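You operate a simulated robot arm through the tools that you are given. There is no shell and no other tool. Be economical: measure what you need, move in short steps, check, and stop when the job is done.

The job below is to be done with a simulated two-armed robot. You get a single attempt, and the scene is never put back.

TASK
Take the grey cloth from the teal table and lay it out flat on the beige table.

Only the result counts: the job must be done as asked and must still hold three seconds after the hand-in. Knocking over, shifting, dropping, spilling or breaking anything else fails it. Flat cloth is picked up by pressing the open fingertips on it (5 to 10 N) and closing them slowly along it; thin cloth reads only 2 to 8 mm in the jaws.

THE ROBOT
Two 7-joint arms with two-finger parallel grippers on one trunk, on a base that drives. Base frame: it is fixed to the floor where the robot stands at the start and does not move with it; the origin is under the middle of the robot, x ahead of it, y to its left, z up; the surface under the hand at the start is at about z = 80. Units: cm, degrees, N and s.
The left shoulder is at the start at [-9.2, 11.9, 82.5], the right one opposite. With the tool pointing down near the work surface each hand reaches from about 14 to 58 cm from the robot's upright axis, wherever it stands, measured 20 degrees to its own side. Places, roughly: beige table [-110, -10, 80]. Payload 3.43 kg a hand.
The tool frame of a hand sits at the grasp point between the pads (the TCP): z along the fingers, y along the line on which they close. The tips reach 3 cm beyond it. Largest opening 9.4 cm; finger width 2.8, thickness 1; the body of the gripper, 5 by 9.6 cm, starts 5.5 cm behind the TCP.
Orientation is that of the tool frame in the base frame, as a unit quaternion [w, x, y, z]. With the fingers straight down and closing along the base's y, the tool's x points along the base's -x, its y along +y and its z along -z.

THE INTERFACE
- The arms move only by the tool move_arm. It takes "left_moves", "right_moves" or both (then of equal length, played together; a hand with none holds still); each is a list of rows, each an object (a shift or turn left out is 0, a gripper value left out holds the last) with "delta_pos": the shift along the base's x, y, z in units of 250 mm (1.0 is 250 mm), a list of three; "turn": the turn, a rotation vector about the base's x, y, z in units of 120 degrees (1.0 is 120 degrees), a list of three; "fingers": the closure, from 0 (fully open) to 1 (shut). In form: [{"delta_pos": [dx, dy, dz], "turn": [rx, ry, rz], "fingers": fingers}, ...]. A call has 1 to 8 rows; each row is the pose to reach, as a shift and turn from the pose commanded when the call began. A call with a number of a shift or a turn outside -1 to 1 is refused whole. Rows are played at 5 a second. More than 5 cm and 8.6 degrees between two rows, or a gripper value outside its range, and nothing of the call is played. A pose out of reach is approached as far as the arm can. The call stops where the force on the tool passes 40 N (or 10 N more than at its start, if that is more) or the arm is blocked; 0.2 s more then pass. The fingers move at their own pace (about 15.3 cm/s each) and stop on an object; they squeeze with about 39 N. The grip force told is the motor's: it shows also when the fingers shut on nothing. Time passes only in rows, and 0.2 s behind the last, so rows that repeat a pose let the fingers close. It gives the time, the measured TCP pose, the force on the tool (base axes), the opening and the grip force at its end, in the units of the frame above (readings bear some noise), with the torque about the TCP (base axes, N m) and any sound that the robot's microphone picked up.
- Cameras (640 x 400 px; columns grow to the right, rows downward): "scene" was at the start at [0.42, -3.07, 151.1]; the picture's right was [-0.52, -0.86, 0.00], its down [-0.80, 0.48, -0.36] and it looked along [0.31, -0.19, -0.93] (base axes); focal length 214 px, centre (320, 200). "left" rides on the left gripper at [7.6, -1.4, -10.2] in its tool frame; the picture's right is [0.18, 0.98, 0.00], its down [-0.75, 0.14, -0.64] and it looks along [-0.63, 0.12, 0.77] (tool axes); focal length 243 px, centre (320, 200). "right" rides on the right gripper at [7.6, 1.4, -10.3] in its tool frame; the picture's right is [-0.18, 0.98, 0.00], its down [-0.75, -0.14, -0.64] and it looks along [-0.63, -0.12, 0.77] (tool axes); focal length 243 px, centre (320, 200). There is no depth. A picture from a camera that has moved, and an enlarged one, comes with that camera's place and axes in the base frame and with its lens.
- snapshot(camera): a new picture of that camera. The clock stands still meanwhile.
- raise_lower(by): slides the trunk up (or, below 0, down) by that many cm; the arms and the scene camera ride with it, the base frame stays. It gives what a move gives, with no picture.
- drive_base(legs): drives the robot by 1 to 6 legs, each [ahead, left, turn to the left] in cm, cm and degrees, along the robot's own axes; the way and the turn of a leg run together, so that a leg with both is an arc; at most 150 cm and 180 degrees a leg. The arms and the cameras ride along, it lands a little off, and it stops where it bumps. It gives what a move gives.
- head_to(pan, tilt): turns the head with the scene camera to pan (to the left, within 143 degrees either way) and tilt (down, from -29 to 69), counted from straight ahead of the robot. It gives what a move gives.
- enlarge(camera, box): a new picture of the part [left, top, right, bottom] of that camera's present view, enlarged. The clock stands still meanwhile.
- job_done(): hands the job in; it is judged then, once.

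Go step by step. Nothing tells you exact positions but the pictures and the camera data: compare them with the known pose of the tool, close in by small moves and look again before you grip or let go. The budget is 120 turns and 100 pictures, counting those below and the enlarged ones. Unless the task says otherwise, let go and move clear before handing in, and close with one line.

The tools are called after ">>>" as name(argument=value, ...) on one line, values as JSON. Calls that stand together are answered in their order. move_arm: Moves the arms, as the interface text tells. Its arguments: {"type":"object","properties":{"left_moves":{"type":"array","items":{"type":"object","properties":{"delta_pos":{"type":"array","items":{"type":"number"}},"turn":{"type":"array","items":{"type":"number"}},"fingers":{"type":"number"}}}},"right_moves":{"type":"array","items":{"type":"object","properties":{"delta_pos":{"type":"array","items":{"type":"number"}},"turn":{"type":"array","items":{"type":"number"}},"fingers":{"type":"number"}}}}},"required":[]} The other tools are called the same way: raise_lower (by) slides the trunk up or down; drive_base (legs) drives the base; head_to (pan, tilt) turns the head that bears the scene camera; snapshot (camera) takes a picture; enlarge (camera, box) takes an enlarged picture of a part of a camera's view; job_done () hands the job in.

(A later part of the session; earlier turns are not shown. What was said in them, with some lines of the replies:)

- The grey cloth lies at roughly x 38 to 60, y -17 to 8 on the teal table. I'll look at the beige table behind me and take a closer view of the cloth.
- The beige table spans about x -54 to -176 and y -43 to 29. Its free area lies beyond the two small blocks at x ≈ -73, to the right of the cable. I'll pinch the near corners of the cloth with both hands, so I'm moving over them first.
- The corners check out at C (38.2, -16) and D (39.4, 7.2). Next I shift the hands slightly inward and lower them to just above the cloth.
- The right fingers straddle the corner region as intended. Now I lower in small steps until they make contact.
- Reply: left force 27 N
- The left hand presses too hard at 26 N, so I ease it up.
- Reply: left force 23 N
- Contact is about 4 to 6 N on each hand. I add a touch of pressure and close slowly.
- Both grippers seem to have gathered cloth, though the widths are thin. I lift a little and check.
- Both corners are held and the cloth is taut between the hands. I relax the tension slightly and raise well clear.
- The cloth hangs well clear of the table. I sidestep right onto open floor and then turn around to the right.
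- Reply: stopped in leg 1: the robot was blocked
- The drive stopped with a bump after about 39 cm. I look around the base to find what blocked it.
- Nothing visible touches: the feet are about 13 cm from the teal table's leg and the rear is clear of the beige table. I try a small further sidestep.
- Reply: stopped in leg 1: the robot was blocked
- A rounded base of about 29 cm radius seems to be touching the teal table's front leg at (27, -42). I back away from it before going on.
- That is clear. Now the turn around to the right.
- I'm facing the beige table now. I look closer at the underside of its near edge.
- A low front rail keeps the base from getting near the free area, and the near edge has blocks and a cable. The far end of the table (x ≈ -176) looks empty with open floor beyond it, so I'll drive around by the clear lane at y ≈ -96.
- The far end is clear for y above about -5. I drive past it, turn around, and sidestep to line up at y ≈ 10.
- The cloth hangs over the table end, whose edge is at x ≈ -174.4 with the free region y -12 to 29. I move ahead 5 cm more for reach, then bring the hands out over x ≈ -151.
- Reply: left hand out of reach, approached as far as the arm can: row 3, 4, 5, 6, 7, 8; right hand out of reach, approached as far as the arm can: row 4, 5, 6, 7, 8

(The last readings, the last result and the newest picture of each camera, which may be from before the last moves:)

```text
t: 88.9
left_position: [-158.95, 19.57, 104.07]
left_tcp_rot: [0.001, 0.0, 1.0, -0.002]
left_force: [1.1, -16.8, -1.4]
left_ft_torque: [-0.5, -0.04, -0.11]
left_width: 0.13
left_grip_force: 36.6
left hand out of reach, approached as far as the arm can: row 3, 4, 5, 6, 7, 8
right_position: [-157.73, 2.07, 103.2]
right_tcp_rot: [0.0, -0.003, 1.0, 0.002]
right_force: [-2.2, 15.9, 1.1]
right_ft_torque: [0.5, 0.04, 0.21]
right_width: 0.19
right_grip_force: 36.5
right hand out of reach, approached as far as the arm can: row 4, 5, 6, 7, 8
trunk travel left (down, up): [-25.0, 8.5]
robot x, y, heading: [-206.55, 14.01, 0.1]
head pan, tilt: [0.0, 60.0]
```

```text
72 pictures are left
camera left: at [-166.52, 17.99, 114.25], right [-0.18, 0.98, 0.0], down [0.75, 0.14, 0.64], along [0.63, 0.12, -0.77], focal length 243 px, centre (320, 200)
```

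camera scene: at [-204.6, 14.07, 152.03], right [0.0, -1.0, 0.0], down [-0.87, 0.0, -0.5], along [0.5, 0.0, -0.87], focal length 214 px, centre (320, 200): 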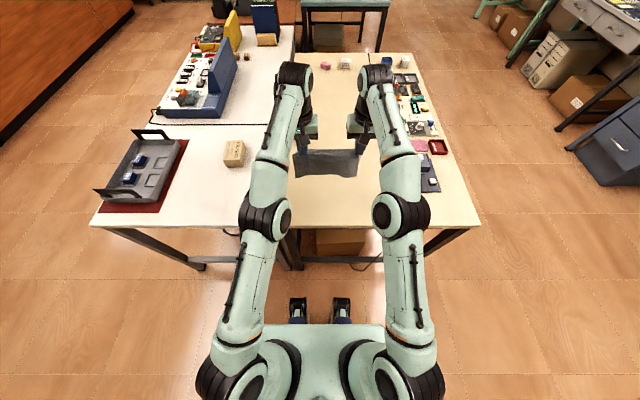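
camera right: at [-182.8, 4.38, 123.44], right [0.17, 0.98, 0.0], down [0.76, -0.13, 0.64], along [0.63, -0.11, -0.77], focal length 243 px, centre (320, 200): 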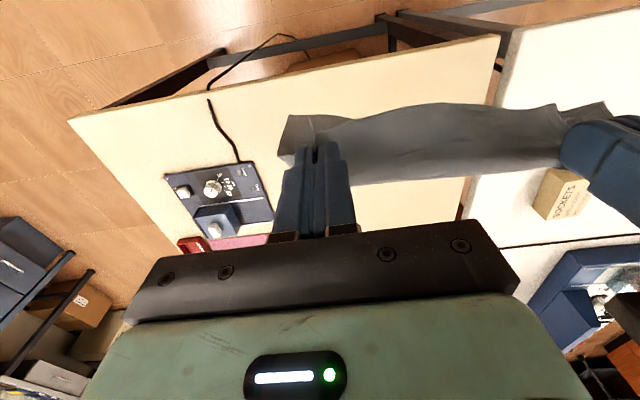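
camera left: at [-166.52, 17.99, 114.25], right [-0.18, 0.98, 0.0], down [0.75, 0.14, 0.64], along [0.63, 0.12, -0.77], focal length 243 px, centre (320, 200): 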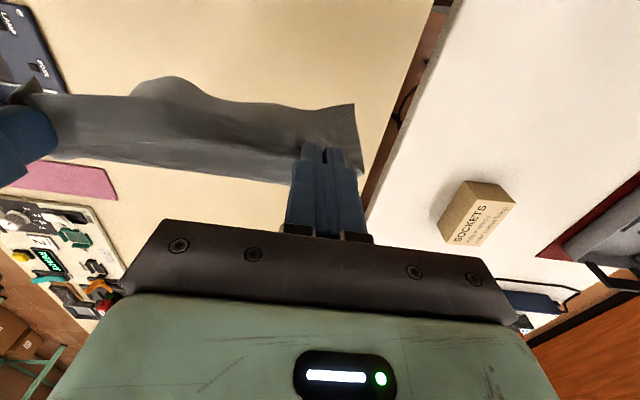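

Out of reach at this height, and the cloth is under tension. I bring the hands back and inward, then raise the trunk to gain reach.

>>> move_arm(left_moves=[{"delta_pos": [-0.18, -0.01, 0]}, {"delta_pos": [-0.34, -0.01, 0]}, {"delta_pos": [-0.34, -0.01, 0]}], right_moves=[{"delta_pos": [-0.18, 0.01, 0]}, {"delta_pos": [-0.334, 0.01, 0]}, {"delta_pos": [-0.334, 0.01, 0]}])

>>> raise_lower(by=8.5)

```text
t: 89.7
left_position: [-167.4, 19.36, 103.87]
left_tcp_rot: [0.001, -0.001, 1.0, 0.0]
left_force: [-0.1, -5.1, -1.0]
left_ft_torque: [-0.14, 0.01, -0.09]
left_width: 0.11
left_grip_force: 35.9
right_position: [-166.46, 2.17, 103.29]
right_tcp_rot: [0.001, -0.001, 1.0, 0.0]
right_force: [-0.6, 5.3, 0.6]
right_ft_torque: [0.18, 0.01, 0.06]
right_width: 0.16
right_grip_force: 37.3
trunk travel left (down, up): [-25.0, 8.5]
robot x, y, heading: [-206.73, 14.31, 0.3]
head pan, tilt: [0.0, 60.0]
```

```text
t: 90.9
left_position: [-167.68, 18.61, 112.1]
left_tcp_rot: [0.001, -0.001, 1.0, 0.0]
left_force: [0.7, -1.9, 0.6]
left_ft_torque: [-0.06, -0.02, -0.04]
left_width: 0.13
left_grip_force: 36.0
right_position: [-166.74, 2.24, 111.83]
right_tcp_rot: [0.0, -0.002, 1.0, 0.001]
right_force: [-0.8, 0.8, -0.9]
right_ft_torque: [0.04, 0.03, -0.02]
right_width: 0.2
right_grip_force: 36.0
trunk travel left (down, up): [-33.5, 0.0]
robot x, y, heading: [-206.82, 14.19, 0.1]
head pan, tilt: [0.0, 60.0]
```

>>> move_arm(left_moves=[{"delta_pos": [0.05, 0, -0.12]}, {"delta_pos": [0.1, 0, -0.24]}, {"delta_pos": [0.2, 0, -0.34]}, {"delta_pos": [0.32, 0, -0.34]}, {"delta_pos": [0.44, 0, -0.34]}, {"delta_pos": [0.53, 0, -0.34]}, {"delta_pos": [0.53, 0, -0.34]}], right_moves=[{"delta_pos": [0.05, 0, -0.12]}, {"delta_pos": [0.1, 0, -0.24]}, {"delta_pos": [0.18, 0, -0.33]}, {"delta_pos": [0.29, 0, -0.33]}, {"delta_pos": [0.4, 0, -0.33]}, {"delta_pos": [0.49, 0, -0.33]}, {"delta_pos": [0.49, 0, -0.33]}])

>>> snapshot(camera="scene")

>>> snapshot(camera="right")

>>> snapshot(camera="left")

```text
t: 92.5
left_position: [-154.43, 18.66, 103.79]
left_tcp_rot: [0.001, -0.001, 1.0, -0.001]
left_force: [-0.4, -0.6, 0.3]
left_ft_torque: [-0.04, 0.02, -0.08]
left_width: 0.11
left_grip_force: 36.4
right_position: [-154.5, 2.09, 103.55]
right_tcp_rot: [0.0, -0.002, 1.0, 0.001]
right_force: [1.0, 0.8, -0.2]
right_ft_torque: [0.0, 0.02, 0.03]
right_width: 0.17
right_grip_force: 36.1
trunk travel left (down, up): [-33.5, 0.0]
robot x, y, heading: [-206.87, 14.08, -0.1]
head pan, tilt: [0.0, 60.0]
```

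```text
71 pictures are left
camera scene: at [-204.8, 14.1, 161.01], right [0.0, -1.0, 0.0], down [-0.87, 0.0, -0.5], along [0.5, 0.0, -0.87], focal length 214 px, centre (320, 200)
```

scene: 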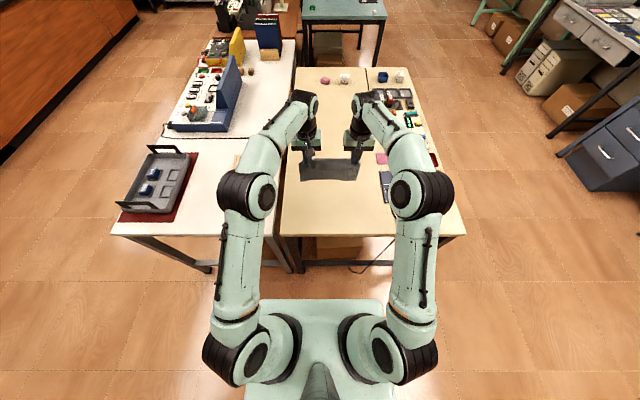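

```text
70 pictures are left
camera right: at [-162.08, 3.36, 113.82], right [0.18, 0.98, 0.0], down [0.75, -0.14, 0.64], along [0.63, -0.12, -0.77], focal length 243 px, centre (320, 200)
```

right: 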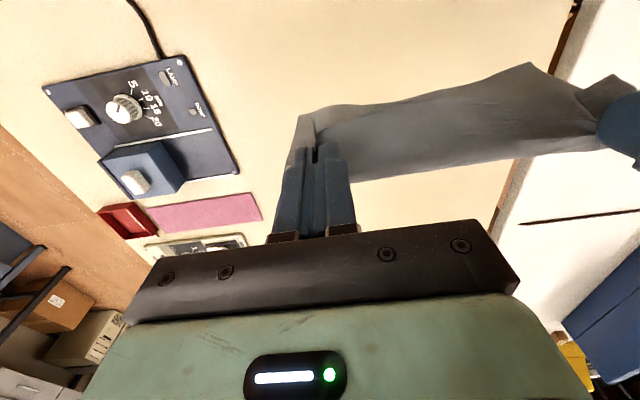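

```text
69 pictures are left
camera left: at [-162.07, 17.09, 113.9], right [-0.19, 0.98, 0.0], down [0.75, 0.14, 0.64], along [0.63, 0.12, -0.77], focal length 243 px, centre (320, 200)
```

left: 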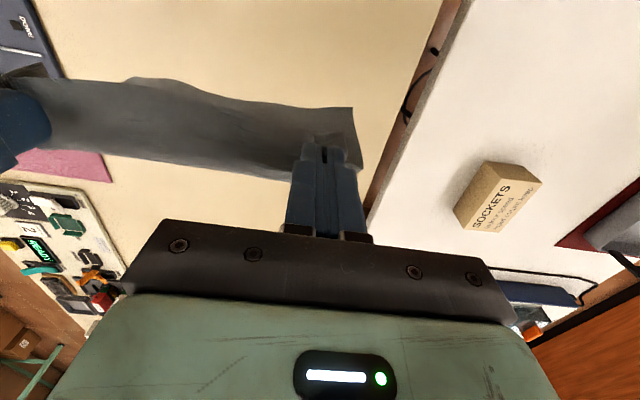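

The hem hangs just above the table at x ≈ -153, y -1 to 23, clear of the board. I now lower while drawing the hands back so the cloth rolls out flat.

>>> move_arm(left_moves=[{"delta_pos": [-0.012, 0, -0.06]}, {"delta_pos": [-0.04, 0, -0.12]}, {"delta_pos": [-0.08, 0, -0.168]}, {"delta_pos": [-0.12, 0, -0.212]}, {"delta_pos": [-0.164, 0, -0.256]}, {"delta_pos": [-0.208, 0, -0.3]}, {"delta_pos": [-0.252, 0, -0.344]}, {"delta_pos": [-0.296, 0, -0.388]}], right_moves=[{"delta_pos": [-0.012, 0, -0.06]}, {"delta_pos": [-0.04, 0, -0.12]}, {"delta_pos": [-0.08, 0, -0.168]}, {"delta_pos": [-0.12, 0, -0.212]}, {"delta_pos": [-0.164, 0, -0.256]}, {"delta_pos": [-0.208, 0, -0.3]}, {"delta_pos": [-0.252, 0, -0.344]}, {"delta_pos": [-0.296, 0, -0.388]}])

>>> snapshot(camera="right")

>>> enlarge(camera="scene", box=[260, 110, 420, 240])

```text
t: 94.3
left_position: [-161.82, 18.76, 94.04]
left_tcp_rot: [0.001, 0.0, 1.0, -0.001]
left_force: [0.4, -1.3, 0.4]
left_ft_torque: [-0.04, -0.02, -0.06]
left_width: 0.09
left_grip_force: 36.0
right_position: [-161.71, 1.96, 93.92]
right_tcp_rot: [0.0, -0.002, 1.0, 0.001]
right_force: [-0.1, 1.0, 0.6]
right_ft_torque: [0.06, 0.0, 0.01]
right_width: 0.17
right_grip_force: 36.7
trunk travel left (down, up): [-33.5, 0.0]
robot x, y, heading: [-207.05, 14.52, 0.0]
head pan, tilt: [0.0, 60.0]
```

```text
68 pictures are left
camera right: at [-169.46, 3.39, 104.15], right [0.18, 0.98, 0.0], down [0.75, -0.14, 0.64], along [0.63, -0.11, -0.77], focal length 243 px, centre (320, 200)
```

right: 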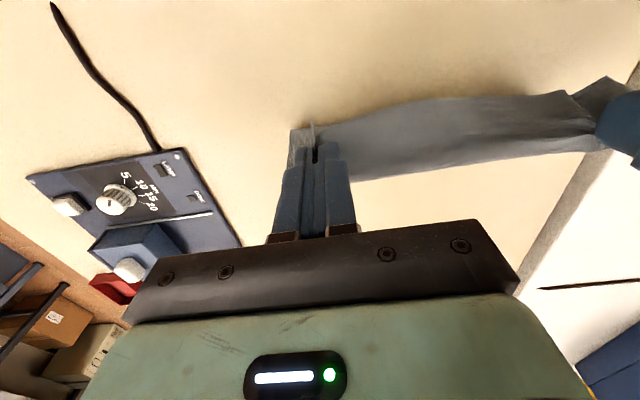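

```text
3.08 times, centred on (340, 175) of scene
camera zoom: at [-204.74, 14.1, 161.01], right [0.0, -1.0, 0.0], down [-0.87, 0.0, -0.5], along [0.5, 0.0, -0.87], focal length 660 px, centre (258, 277)
```

zoom: 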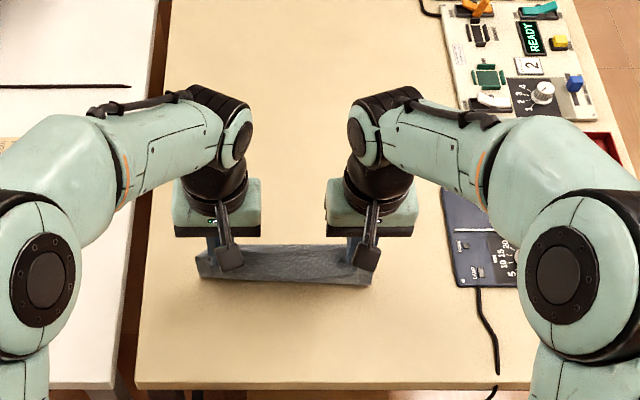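

The cloth is rolling out forward, with the contact line at x ≈ -159. I continue the lowering.

>>> move_arm(left_moves=[{"delta_pos": [-0.045, 0, -0.055]}, {"delta_pos": [-0.09, 0, -0.11]}, {"delta_pos": [-0.135, 0, -0.165]}, {"delta_pos": [-0.18, 0, -0.22]}, {"delta_pos": [-0.225, 0, -0.275]}, {"delta_pos": [-0.27, 0, -0.33]}, {"delta_pos": [-0.3, 0, -0.38]}, {"delta_pos": [-0.32, 0, -0.41]}], right_moves=[{"delta_pos": [-0.045, 0, -0.055]}, {"delta_pos": [-0.09, 0, -0.11]}, {"delta_pos": [-0.135, 0, -0.165]}, {"delta_pos": [-0.18, 0, -0.22]}, {"delta_pos": [-0.225, 0, -0.275]}, {"delta_pos": [-0.27, 0, -0.33]}, {"delta_pos": [-0.3, 0, -0.38]}, {"delta_pos": [-0.32, 0, -0.41]}])

>>> snapshot(camera="right")

>>> enlarge(camera="scene", box=[260, 110, 420, 240])

```text
t: 96.1
left_position: [-169.93, 18.78, 83.6]
left_tcp_rot: [0.0, -0.001, 1.0, 0.0]
left_force: [-0.4, -1.7, -0.2]
left_ft_torque: [-0.04, 0.0, -0.09]
left_width: 0.11
left_grip_force: 36.3
right_position: [-169.82, 2.11, 83.53]
right_tcp_rot: [0.0, -0.002, 1.0, 0.001]
right_force: [-0.6, 1.1, -0.1]
right_ft_torque: [0.03, -0.03, 0.01]
right_width: 0.19
right_grip_force: 36.7
trunk travel left (down, up): [-33.5, 0.0]
robot x, y, heading: [-206.79, 14.24, -0.0]
head pan, tilt: [0.0, 60.0]
```

```text
66 pictures are left
camera right: at [-177.45, 3.58, 93.74], right [0.18, 0.98, 0.0], down [0.75, -0.14, 0.64], along [0.63, -0.12, -0.77], focal length 243 px, centre (320, 200)
```

right: 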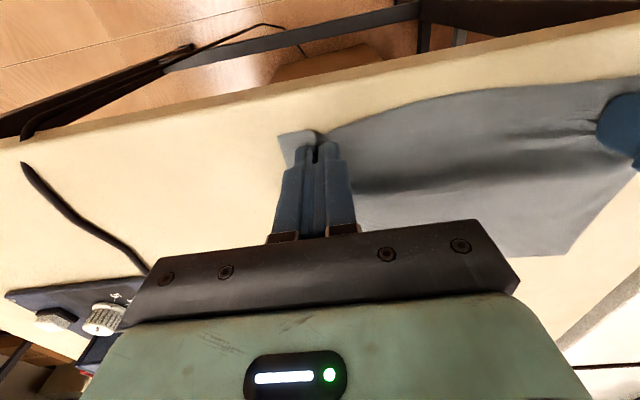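

```text
3.08 times, centred on (340, 175) of scene
camera zoom: at [-204.72, 14.1, 161.01], right [0.0, -1.0, 0.0], down [-0.87, 0.0, -0.5], along [0.5, 0.0, -0.87], focal length 660 px, centre (258, 277)
```

zoom: 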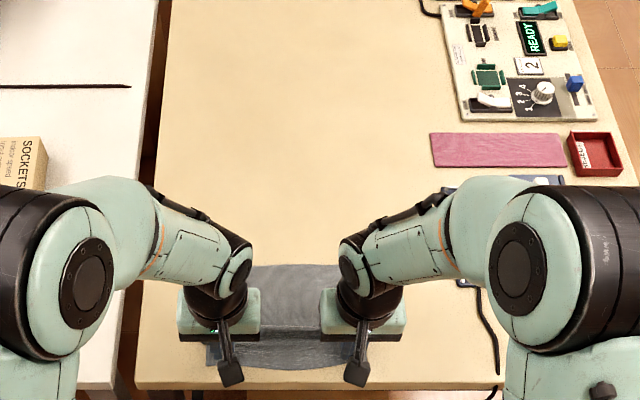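

The cloth is laid out forward with the near edge at about x = -172, on the table. I lower to light contact and then open slowly so the pinched folds spread back out.

>>> move_arm(left_moves=[{"delta_pos": [0, 0, -0.01]}, {"delta_pos": [0, 0, -0.018]}, {"delta_pos": [0, 0, -0.018]}, {"delta_pos": [0, 0, -0.018]}], right_moves=[{"delta_pos": [0, 0, -0.01]}, {"delta_pos": [0, 0, -0.018]}, {"delta_pos": [0, 0, -0.018]}, {"delta_pos": [0, 0, -0.018]}])

```text
t: 97.1
left_position: [-169.69, 18.9, 83.21]
left_tcp_rot: [0.0, -0.001, 1.0, -0.001]
left_force: [-0.5, -0.6, 0.8]
left_ft_torque: [-0.05, 0.0, -0.05]
left_width: 0.13
left_grip_force: 36.1
right_position: [-169.63, 2.23, 83.1]
right_tcp_rot: [0.001, -0.002, 1.0, 0.0]
right_force: [-0.8, -0.4, 11.7]
right_ft_torque: [-0.03, 0.09, -0.02]
right_width: 0.18
right_grip_force: 36.6
trunk travel left (down, up): [-33.5, 0.0]
robot x, y, heading: [-206.76, 14.28, 0.2]
head pan, tilt: [0.0, 60.0]
```

>>> move_arm(left_moves=[{"delta_pos": [0, 0, -0.003]}, {"delta_pos": [0, 0, -0.003], "fingers": 0.96}, {"delta_pos": [0, 0, -0.003], "fingers": 0.91}, {"delta_pos": [0, 0, -0.003], "fingers": 0.86}, {"delta_pos": [0, 0, -0.003], "fingers": 0.8}, {"delta_pos": [0, 0, -0.003], "fingers": 0.74}, {"delta_pos": [0, 0, -0.003], "fingers": 0.68}, {"delta_pos": [0, 0, -0.003], "fingers": 0.64}], right_moves=[{"delta_pos": [0, 0, 0.002]}, {"delta_pos": [0, 0, 0.002], "fingers": 0.96}, {"delta_pos": [0, 0, 0.002], "fingers": 0.91}, {"delta_pos": [0, 0, 0.002], "fingers": 0.86}, {"delta_pos": [0, 0, 0.002], "fingers": 0.8}, {"delta_pos": [0, 0, 0.002], "fingers": 0.74}, {"delta_pos": [0, 0, 0.002], "fingers": 0.68}, {"delta_pos": [0, 0, 0.002], "fingers": 0.64}])

>>> snapshot(camera="right")

>>> snapshot(camera="left")

```text
t: 98.9
left_position: [-169.83, 18.87, 83.12]
left_tcp_rot: [0.001, -0.001, 1.0, 0.0]
left_force: [0.5, -1.3, 8.3]
left_ft_torque: [0.04, 0.06, 0.01]
left_width: 3.11
left_grip_force: 0.1
right_position: [-169.8, 2.24, 83.23]
right_tcp_rot: [0.001, -0.002, 1.0, 0.001]
right_force: [-0.8, 0.0, -0.2]
right_ft_torque: [0.0, 0.03, -0.03]
right_width: 3.36
right_grip_force: 0.0
trunk travel left (down, up): [-33.5, 0.0]
robot x, y, heading: [-206.93, 14.39, -0.0]
head pan, tilt: [0.0, 60.0]
```

```text
64 pictures are left
camera right: at [-177.46, 3.58, 93.46], right [0.18, 0.98, 0.0], down [0.75, -0.14, 0.64], along [0.63, -0.12, -0.77], focal length 243 px, centre (320, 200)
```

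right: 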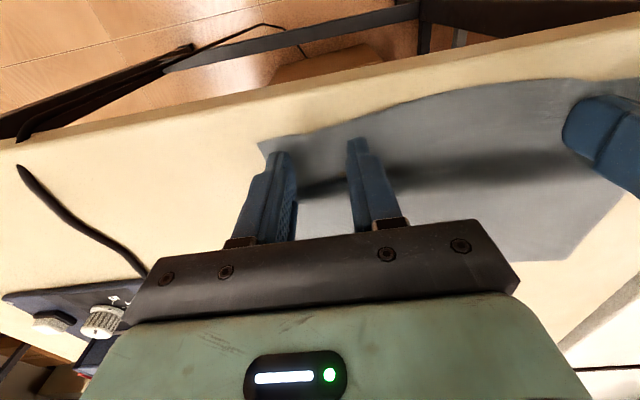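

```text
63 pictures are left
camera left: at [-177.44, 17.28, 93.25], right [-0.19, 0.98, 0.0], down [0.75, 0.14, 0.64], along [0.63, 0.12, -0.77], focal length 243 px, centre (320, 200)
```

left: 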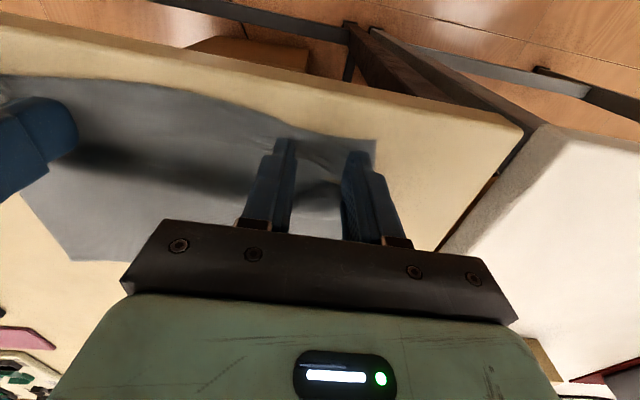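

The folds have spread out well. I lift both hands straight up and inspect.

>>> move_arm(left_moves=[{"delta_pos": [0, 0, 0.03]}, {"delta_pos": [0, 0, 0.1]}, {"delta_pos": [0, 0.1, 0.25]}, {"delta_pos": [0, 0.25, 0.38]}, {"delta_pos": [0, 0.4, 0.5]}, {"delta_pos": [0, 0.5, 0.6]}], right_moves=[{"delta_pos": [0, 0, 0.03]}, {"delta_pos": [0, 0, 0.1]}, {"delta_pos": [0, -0.1, 0.25]}, {"delta_pos": [0, -0.25, 0.38]}, {"delta_pos": [0, -0.4, 0.5]}, {"delta_pos": [0, -0.5, 0.6]}])

>>> enlarge(camera="scene", box=[260, 120, 420, 250])

>>> snapshot(camera="right")

>>> snapshot(camera="left")

```text
t: 100.3
left_position: [-170.1, 31.25, 98.14]
left_tcp_rot: [0.001, 0.0, 1.0, 0.0]
left_force: [-0.2, 0.4, 0.4]
left_ft_torque: [0.0, 0.02, -0.01]
left_width: 3.39
left_grip_force: 0.1
right_position: [-169.87, -10.0, 98.3]
right_tcp_rot: [0.0, -0.002, 1.0, 0.001]
right_force: [0.5, -0.4, 0.3]
right_ft_torque: [0.0, -0.04, 0.01]
right_width: 3.37
right_grip_force: 0.1
trunk travel left (down, up): [-33.5, 0.0]
robot x, y, heading: [-206.75, 14.54, -0.1]
head pan, tilt: [0.0, 60.0]
```

```text
3.08 times, centred on (340, 185) of scene
camera zoom: at [-204.77, 14.11, 161.01], right [0.0, -1.0, 0.0], down [-0.87, 0.0, -0.5], along [0.5, 0.0, -0.87], focal length 660 px, centre (258, 246)
```

zoom: 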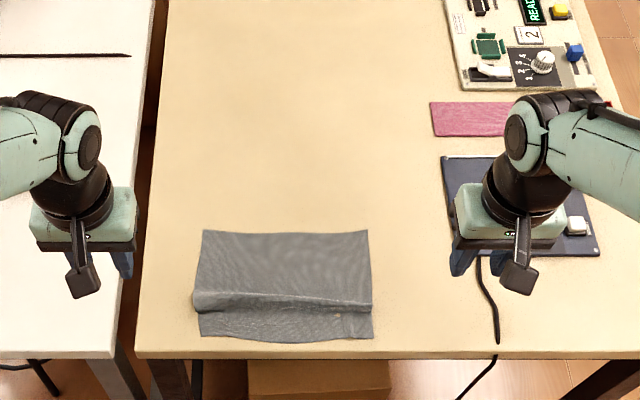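

```text
61 pictures are left
camera right: at [-177.52, -8.63, 108.61], right [0.18, 0.98, 0.0], down [0.75, -0.14, 0.64], along [0.63, -0.12, -0.77], focal length 243 px, centre (320, 200)
```

right: 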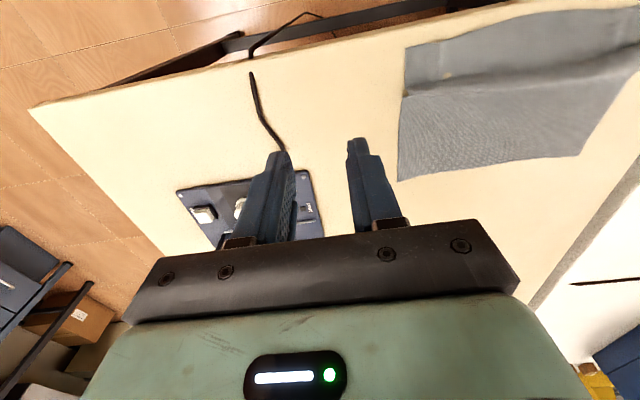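

```text
60 pictures are left
camera left: at [-177.58, 29.69, 108.14], right [-0.18, 0.98, 0.0], down [0.75, 0.14, 0.64], along [0.63, 0.12, -0.77], focal length 243 px, centre (320, 200)
```

left: 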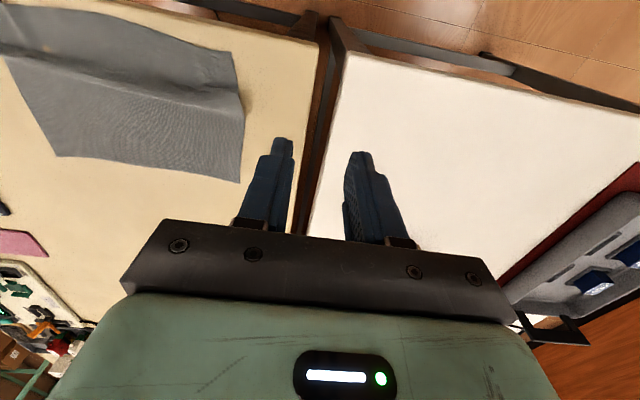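

The cloth is out, but a low ridge runs along it at x ≈ -167 (about 2 cm of slack). I'll press lightly near the far edge and drag it 2 cm further forward to flatten it.

>>> move_arm(left_moves=[{"delta_pos": [0.105, -0.1375, -0.06]}, {"delta_pos": [0.21, -0.275, -0.12]}, {"delta_pos": [0.315, -0.4125, -0.18]}, {"delta_pos": [0.42, -0.55, -0.24]}, {"delta_pos": [0.42, -0.55, -0.4]}, {"delta_pos": [0.42, -0.55, -0.55]}, {"delta_pos": [0.42, -0.55, -0.57]}], right_moves=[{"delta_pos": [0.104, 0.13, -0.06]}, {"delta_pos": [0.208, 0.26, -0.12]}, {"delta_pos": [0.312, 0.39, -0.18]}, {"delta_pos": [0.416, 0.52, -0.24]}, {"delta_pos": [0.416, 0.52, -0.4]}, {"delta_pos": [0.416, 0.52, -0.55]}, {"delta_pos": [0.416, 0.52, -0.578]}])

>>> snapshot(camera="right")

>>> enlarge(camera="scene", box=[260, 120, 420, 250])

```text
t: 101.9
left_position: [-159.21, 17.33, 83.7]
left_tcp_rot: [0.0, 0.0, 1.0, -0.001]
left_force: [-0.1, 0.2, -0.4]
left_ft_torque: [-0.01, 0.01, -0.02]
left_width: 3.37
left_grip_force: 0.1
right_position: [-159.59, 2.62, 83.59]
right_tcp_rot: [0.0, 0.0, 1.0, 0.001]
right_force: [0.0, 0.0, -1.3]
right_ft_torque: [0.01, -0.01, -0.01]
right_width: 3.38
right_grip_force: 0.1
trunk travel left (down, up): [-33.5, 0.0]
robot x, y, heading: [-206.88, 14.21, 0.1]
head pan, tilt: [0.0, 60.0]
```

```text
59 pictures are left
camera right: at [-167.29, 3.99, 93.91], right [0.18, 0.98, 0.0], down [0.75, -0.14, 0.64], along [0.63, -0.12, -0.77], focal length 243 px, centre (320, 200)
```

right: 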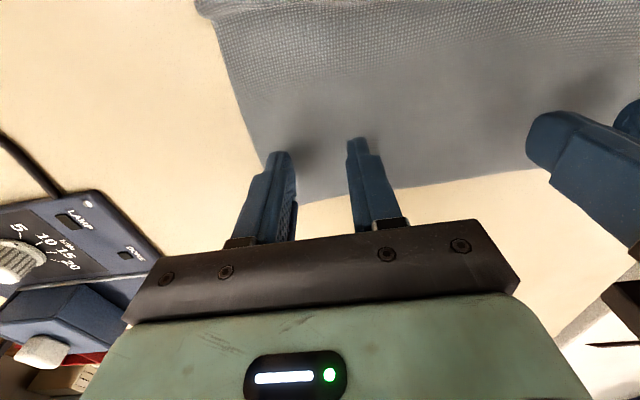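

```text
3.08 times, centred on (340, 185) of scene
camera zoom: at [-204.73, 14.1, 161.02], right [0.0, -1.0, 0.0], down [-0.87, 0.0, -0.5], along [0.5, 0.0, -0.87], focal length 660 px, centre (258, 246)
```

zoom: 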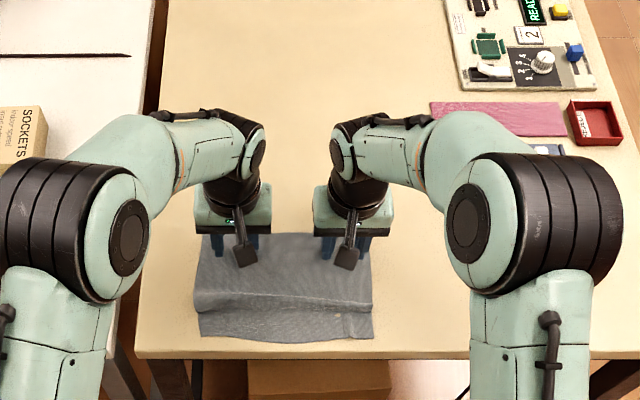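

>>> move_arm(left_moves=[{"delta_pos": [0, 0, -0.012]}, {"delta_pos": [0, 0, -0.022]}, {"delta_pos": [0, 0, -0.024]}, {"delta_pos": [0, 0, -0.024]}], right_moves=[{"delta_pos": [0, 0, -0.012]}, {"delta_pos": [0, 0, -0.02]}, {"delta_pos": [0, 0, -0.02]}, {"delta_pos": [0, 0, -0.02]}])

```text
t: 102.9
left_position: [-159.26, 17.38, 83.32]
left_tcp_rot: [0.001, 0.0, 1.0, 0.001]
left_force: [0.0, -0.4, 0.2]
left_ft_torque: [0.01, 0.02, 0.02]
left_width: 3.37
left_grip_force: 0.1
right_position: [-159.47, 2.65, 83.25]
right_tcp_rot: [0.0, -0.002, 1.0, 0.001]
right_force: [-0.7, -0.4, -0.5]
right_ft_torque: [-0.02, 0.0, -0.01]
right_width: 3.38
right_grip_force: 0.1
trunk travel left (down, up): [-33.5, 0.0]
robot x, y, heading: [-206.63, 14.07, 0.1]
head pan, tilt: [0.0, 60.0]
```

>>> move_arm(left_moves=[{"delta_pos": [0, 0, -0.006]}, {"delta_pos": [0, 0, -0.01]}, {"delta_pos": [0, 0, -0.01]}, {"delta_pos": [0, 0, -0.01]}], right_moves=[{"delta_pos": [0, 0, -0.006]}, {"delta_pos": [0, 0, -0.009]}, {"delta_pos": [0, 0, -0.009]}, {"delta_pos": [0, 0, -0.009]}])

```text
t: 103.9
left_position: [-159.26, 17.42, 83.1]
left_tcp_rot: [0.003, 0.0, 1.0, -0.001]
left_force: [-0.6, -0.8, 6.4]
left_ft_torque: [0.05, 0.03, 0.02]
left_width: 3.35
left_grip_force: 0.0
right_position: [-159.49, 2.67, 83.1]
right_tcp_rot: [0.001, -0.001, 1.0, 0.001]
right_force: [-0.1, -1.1, 6.8]
right_ft_torque: [-0.15, 0.01, -0.02]
right_width: 3.4
right_grip_force: 0.0
trunk travel left (down, up): [-33.5, 0.0]
robot x, y, heading: [-206.65, 14.04, -0.1]
head pan, tilt: [0.0, 60.0]
```

About 6.5 N on each hand. I drag forward slowly by 1.8 cm.

>>> move_arm(left_moves=[{"delta_pos": [0.012, 0, -0.001]}, {"delta_pos": [0.024, 0, -0.001]}, {"delta_pos": [0.036, 0, -0.001]}, {"delta_pos": [0.048, 0, -0.001]}, {"delta_pos": [0.06, 0, -0.001]}, {"delta_pos": [0.072, 0, -0.001]}, {"delta_pos": [0.072, 0, -0.001]}], right_moves=[{"delta_pos": [0.012, 0, -0.001]}, {"delta_pos": [0.024, 0, -0.001]}, {"delta_pos": [0.036, 0, -0.001]}, {"delta_pos": [0.048, 0, -0.001]}, {"delta_pos": [0.06, 0, -0.001]}, {"delta_pos": [0.072, 0, -0.001]}, {"delta_pos": [0.072, 0, -0.001]}])

>>> enlarge(camera="scene", box=[260, 120, 420, 250])

```text
t: 105.5
left_position: [-157.59, 17.43, 83.06]
left_tcp_rot: [0.001, -0.001, 1.0, -0.001]
left_force: [0.3, -0.1, 4.1]
left_ft_torque: [0.05, 0.02, -0.03]
left_width: 3.36
left_grip_force: 0.1
right_position: [-157.69, 2.8, 83.12]
right_tcp_rot: [0.001, -0.003, 1.0, 0.001]
right_force: [-3.1, -0.7, 15.9]
right_ft_torque: [-0.29, 0.13, -0.04]
right_width: 3.38
right_grip_force: 0.0
trunk travel left (down, up): [-33.5, 0.0]
robot x, y, heading: [-207.03, 14.01, 0.1]
head pan, tilt: [0.0, 60.0]
```

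```text
3.08 times, centred on (340, 185) of scene
camera zoom: at [-204.93, 14.12, 161.02], right [0.0, -1.0, 0.0], down [-0.87, 0.0, -0.5], along [0.5, 0.0, -0.87], focal length 660 px, centre (258, 246)
```

zoom: 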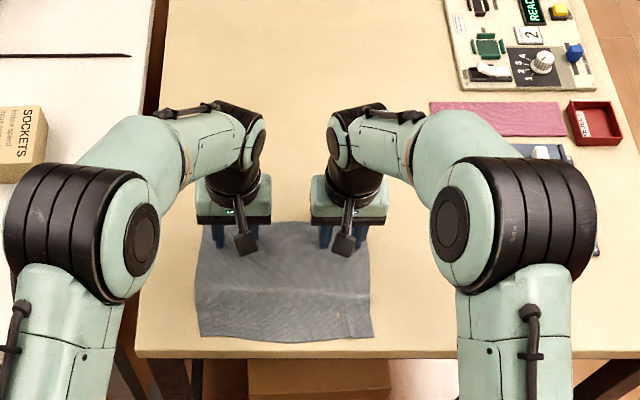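

The ridge is nearly gone and the length is back to about 18 cm. I lift straight up, clear away and inspect.

>>> move_arm(left_moves=[{"delta_pos": [0, 0, 0.03]}, {"delta_pos": [0, 0, 0.1]}, {"delta_pos": [-0.05, 0.1, 0.25]}, {"delta_pos": [-0.1, 0.25, 0.36]}, {"delta_pos": [-0.15, 0.4, 0.46]}, {"delta_pos": [-0.2, 0.5, 0.56]}], right_moves=[{"delta_pos": [0, 0, 0.03]}, {"delta_pos": [0, 0, 0.1]}, {"delta_pos": [-0.05, -0.1, 0.25]}, {"delta_pos": [-0.1, -0.25, 0.36]}, {"delta_pos": [-0.15, -0.4, 0.46]}, {"delta_pos": [-0.2, -0.5, 0.56]}])

>>> enlarge(camera="scene", box=[290, 160, 390, 240])

>>> enlarge(camera="right", box=[340, 0, 640, 200])

>>> enlarge(camera="left", box=[0, 0, 300, 200])

```text
t: 106.9
left_position: [-162.68, 29.72, 96.88]
left_tcp_rot: [0.001, 0.0, 1.0, 0.0]
left_force: [-0.4, -0.5, -0.2]
left_ft_torque: [0.0, -0.04, -0.01]
left_width: 3.38
left_grip_force: 0.1
right_position: [-163.0, -9.91, 96.73]
right_tcp_rot: [0.0, -0.002, 1.0, 0.0]
right_force: [0.0, 0.0, -0.1]
right_ft_torque: [-0.03, -0.01, 0.01]
right_width: 3.39
right_grip_force: 0.1
trunk travel left (down, up): [-33.5, 0.0]
robot x, y, heading: [-206.82, 13.95, -0.1]
head pan, tilt: [0.0, 60.0]
```

```text
5.00 times, centred on (340, 200) of scene
camera zoom: at [-204.86, 14.12, 161.01], right [0.0, -1.0, 0.0], down [-0.87, 0.0, -0.5], along [0.5, 0.0, -0.87], focal length 1072 px, centre (220, 200)
```

zoom: 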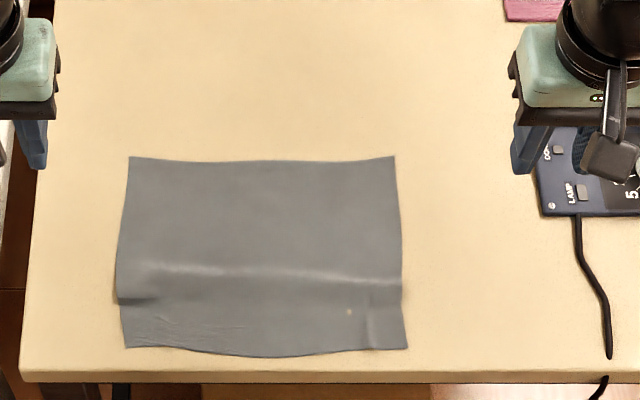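

```text
2.00 times, centred on (490, 100) of right
camera zoom: at [-170.63, -8.56, 107.02], right [0.18, 0.98, 0.0], down [0.75, -0.14, 0.64], along [0.63, -0.12, -0.77], focal length 485 px, centre (-20, 400)
```

zoom: 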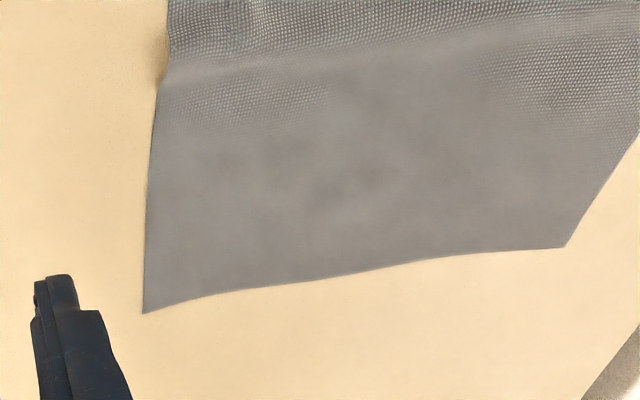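

```text
2.00 times, centred on (150, 100) of left
camera zoom: at [-170.23, 28.3, 107.06], right [-0.18, 0.98, 0.0], down [0.75, 0.14, 0.64], along [0.63, 0.12, -0.77], focal length 485 px, centre (660, 400)
```

zoom: 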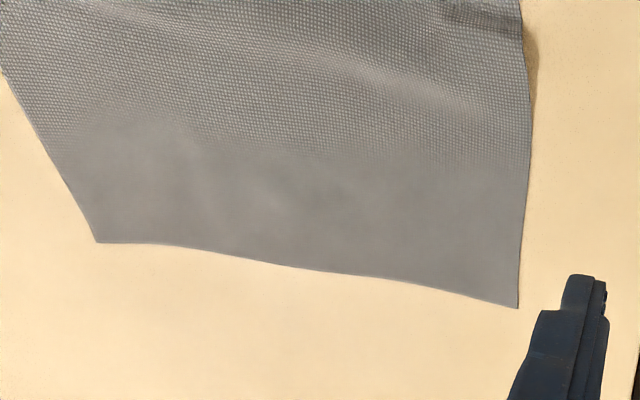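

A slight residual ridge remains, mostly at the left end. I repeat the drag with a little more forward pull.

>>> move_arm(left_moves=[{"delta_pos": [0.05, -0.12, -0.1]}, {"delta_pos": [0.1, -0.24, -0.2]}, {"delta_pos": [0.15, -0.36, -0.3]}, {"delta_pos": [0.2, -0.46, -0.4]}, {"delta_pos": [0.2, -0.46, -0.52]}, {"delta_pos": [0.2, -0.46, -0.548]}, {"delta_pos": [0.2, -0.46, -0.556]}, {"delta_pos": [0.2, -0.46, -0.56]}], right_moves=[{"delta_pos": [0.05, 0.12, -0.1]}, {"delta_pos": [0.1, 0.24, -0.2]}, {"delta_pos": [0.15, 0.36, -0.3]}, {"delta_pos": [0.2, 0.5, -0.4]}, {"delta_pos": [0.2, 0.5, -0.52]}, {"delta_pos": [0.2, 0.5, -0.548]}, {"delta_pos": [0.2, 0.5, -0.556]}, {"delta_pos": [0.2, 0.5, -0.557]}])

>>> move_arm(left_moves=[{"delta_pos": [0, 0, 0]}, {"delta_pos": [0, 0, 0]}], right_moves=[{"delta_pos": [0, 0, 0]}, {"delta_pos": [0, 0, 0]}])

```text
t: 108.7
left_position: [-157.44, 18.38, 83.23]
left_tcp_rot: [0.0, -0.001, 1.0, -0.001]
left_force: [0.9, -0.6, 1.2]
left_ft_torque: [0.01, 0.03, -0.02]
left_width: 3.37
left_grip_force: 0.1
right_position: [-157.57, 2.63, 83.05]
right_tcp_rot: [0.0, -0.002, 1.0, 0.001]
right_force: [0.6, 1.0, 1.3]
right_ft_torque: [0.02, 0.02, 0.0]
right_width: 3.36
right_grip_force: 0.1
trunk travel left (down, up): [-33.5, 0.0]
robot x, y, heading: [-206.93, 14.21, 0.2]
head pan, tilt: [0.0, 60.0]
```

```text
t: 109.3
left_position: [-157.38, 18.37, 83.12]
left_tcp_rot: [0.001, -0.001, 1.0, 0.0]
left_force: [0.3, 0.2, 1.0]
left_ft_torque: [0.02, -0.03, -0.02]
left_width: 3.38
left_grip_force: 0.0
right_position: [-157.59, 2.56, 83.13]
right_tcp_rot: [0.001, -0.002, 1.0, 0.001]
right_force: [-0.2, 0.9, 2.1]
right_ft_torque: [0.02, -0.04, 0.0]
right_width: 3.39
right_grip_force: 0.1
trunk travel left (down, up): [-33.5, 0.0]
robot x, y, heading: [-206.83, 14.43, 0.1]
head pan, tilt: [0.0, 60.0]
```

>>> move_arm(left_moves=[{"delta_pos": [0, 0, -0.005]}, {"delta_pos": [0, 0, -0.006]}, {"delta_pos": [0, 0, -0.006]}], right_moves=[{"delta_pos": [0, 0, -0.004]}, {"delta_pos": [0, 0, -0.005]}, {"delta_pos": [0, 0, -0.005]}])

```text
t: 110.1
left_position: [-157.46, 18.38, 83.13]
left_tcp_rot: [0.002, -0.001, 1.0, -0.001]
left_force: [-0.1, -1.5, 12.8]
left_ft_torque: [0.18, 0.07, 0.02]
left_width: 3.4
left_grip_force: 0.1
right_position: [-157.58, 2.54, 83.08]
right_tcp_rot: [0.001, -0.002, 1.0, 0.001]
right_force: [0.9, 0.2, 4.8]
right_ft_torque: [-0.06, -0.03, 0.07]
right_width: 3.38
right_grip_force: 0.1
trunk travel left (down, up): [-33.5, 0.0]
robot x, y, heading: [-206.97, 14.27, -0.1]
head pan, tilt: [0.0, 60.0]
```

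>>> move_arm(left_moves=[{"delta_pos": [0.008, 0.002, 0]}, {"delta_pos": [0.016, 0.004, 0]}, {"delta_pos": [0.024, 0.006, 0]}, {"delta_pos": [0.03, 0.008, 0]}, {"delta_pos": [0.03, 0.008, 0]}], right_moves=[{"delta_pos": [0.006, -0.002, -0.001]}, {"delta_pos": [0.012, -0.004, -0.001]}, {"delta_pos": [0.018, -0.006, -0.001]}, {"delta_pos": [0.024, -0.008, -0.001]}, {"delta_pos": [0.024, -0.008, -0.001]}])

>>> move_arm(left_moves=[{"delta_pos": [0, 0, 0.03]}, {"delta_pos": [0, 0, 0.1]}, {"delta_pos": [-0.05, 0.1, 0.25]}, {"delta_pos": [-0.1, 0.25, 0.36]}, {"delta_pos": [-0.15, 0.4, 0.46]}, {"delta_pos": [-0.2, 0.5, 0.56]}], right_moves=[{"delta_pos": [0, 0, 0.03]}, {"delta_pos": [0, 0, 0.1]}, {"delta_pos": [-0.05, -0.1, 0.25]}, {"delta_pos": [-0.1, -0.25, 0.36]}, {"delta_pos": [-0.15, -0.4, 0.46]}, {"delta_pos": [-0.2, -0.5, 0.56]}])

>>> enlarge(camera="scene", box=[290, 160, 390, 240])

>>> snapshot(camera="left")

```text
t: 111.3
left_position: [-156.83, 18.51, 83.05]
left_tcp_rot: [0.003, 0.0, 1.0, -0.001]
left_force: [-3.7, -4.0, 21.3]
left_ft_torque: [0.22, 0.25, 0.11]
left_width: 3.38
left_grip_force: 0.1
right_position: [-157.12, 2.61, 83.09]
right_tcp_rot: [0.002, -0.001, 1.0, 0.001]
right_force: [-2.5, 3.0, 17.1]
right_ft_torque: [-0.23, 0.18, -0.03]
right_width: 3.38
right_grip_force: 0.1
trunk travel left (down, up): [-33.5, 0.0]
robot x, y, heading: [-207.42, 13.92, -0.0]
head pan, tilt: [0.0, 60.0]
```

```text
t: 112.7
left_position: [-162.1, 31.29, 97.04]
left_tcp_rot: [0.001, 0.0, 1.0, 0.0]
left_force: [-0.2, -0.4, 0.3]
left_ft_torque: [-0.02, 0.02, -0.05]
left_width: 3.37
left_grip_force: 0.0
right_position: [-162.13, -10.18, 97.33]
right_tcp_rot: [0.0, -0.002, 1.0, 0.001]
right_force: [-1.3, 0.2, -0.8]
right_ft_torque: [0.0, 0.02, -0.02]
right_width: 3.38
right_grip_force: 0.0
trunk travel left (down, up): [-33.5, 0.0]
robot x, y, heading: [-207.13, 14.25, -0.2]
head pan, tilt: [0.0, 60.0]
```

```text
5.00 times, centred on (340, 200) of scene
camera zoom: at [-204.85, 14.11, 161.01], right [0.0, -1.0, 0.0], down [-0.87, 0.0, -0.5], along [0.5, 0.0, -0.87], focal length 1072 px, centre (220, 200)
```

zoom: 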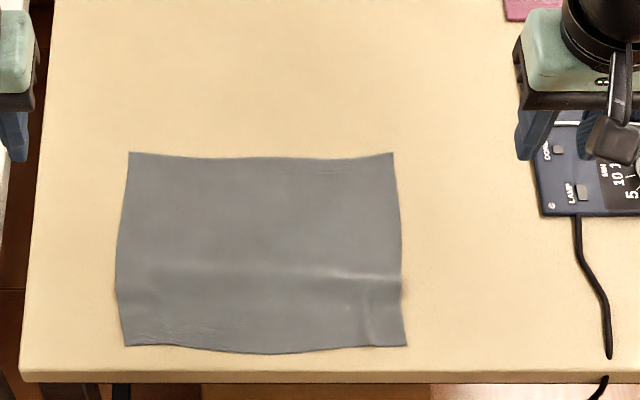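

```text
52 pictures are left
camera left: at [-169.66, 29.75, 107.19], right [-0.18, 0.98, 0.0], down [0.75, 0.14, 0.64], along [0.63, 0.12, -0.77], focal length 243 px, centre (320, 200)
```

left: 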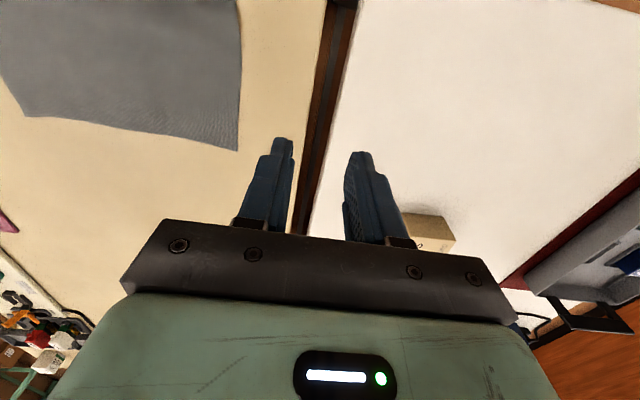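

The cloth lies spread flat on the beige table, at x ≈ -172 to -154 and y ≈ -2 to 22, with only faint creases. Both hands are open and clear of it, so I'm handing in.

>>> job_done()

```text
The job is handed in.
```

The grey cloth is off the teal table and laid out flat at the far end of the beige table, with only a faint crease left near its right edge. The base was stopped twice on the way, apparently against a front leg of the teal table. I saw nothing moved or knocked over, but I didn't look back at that table afterwards.
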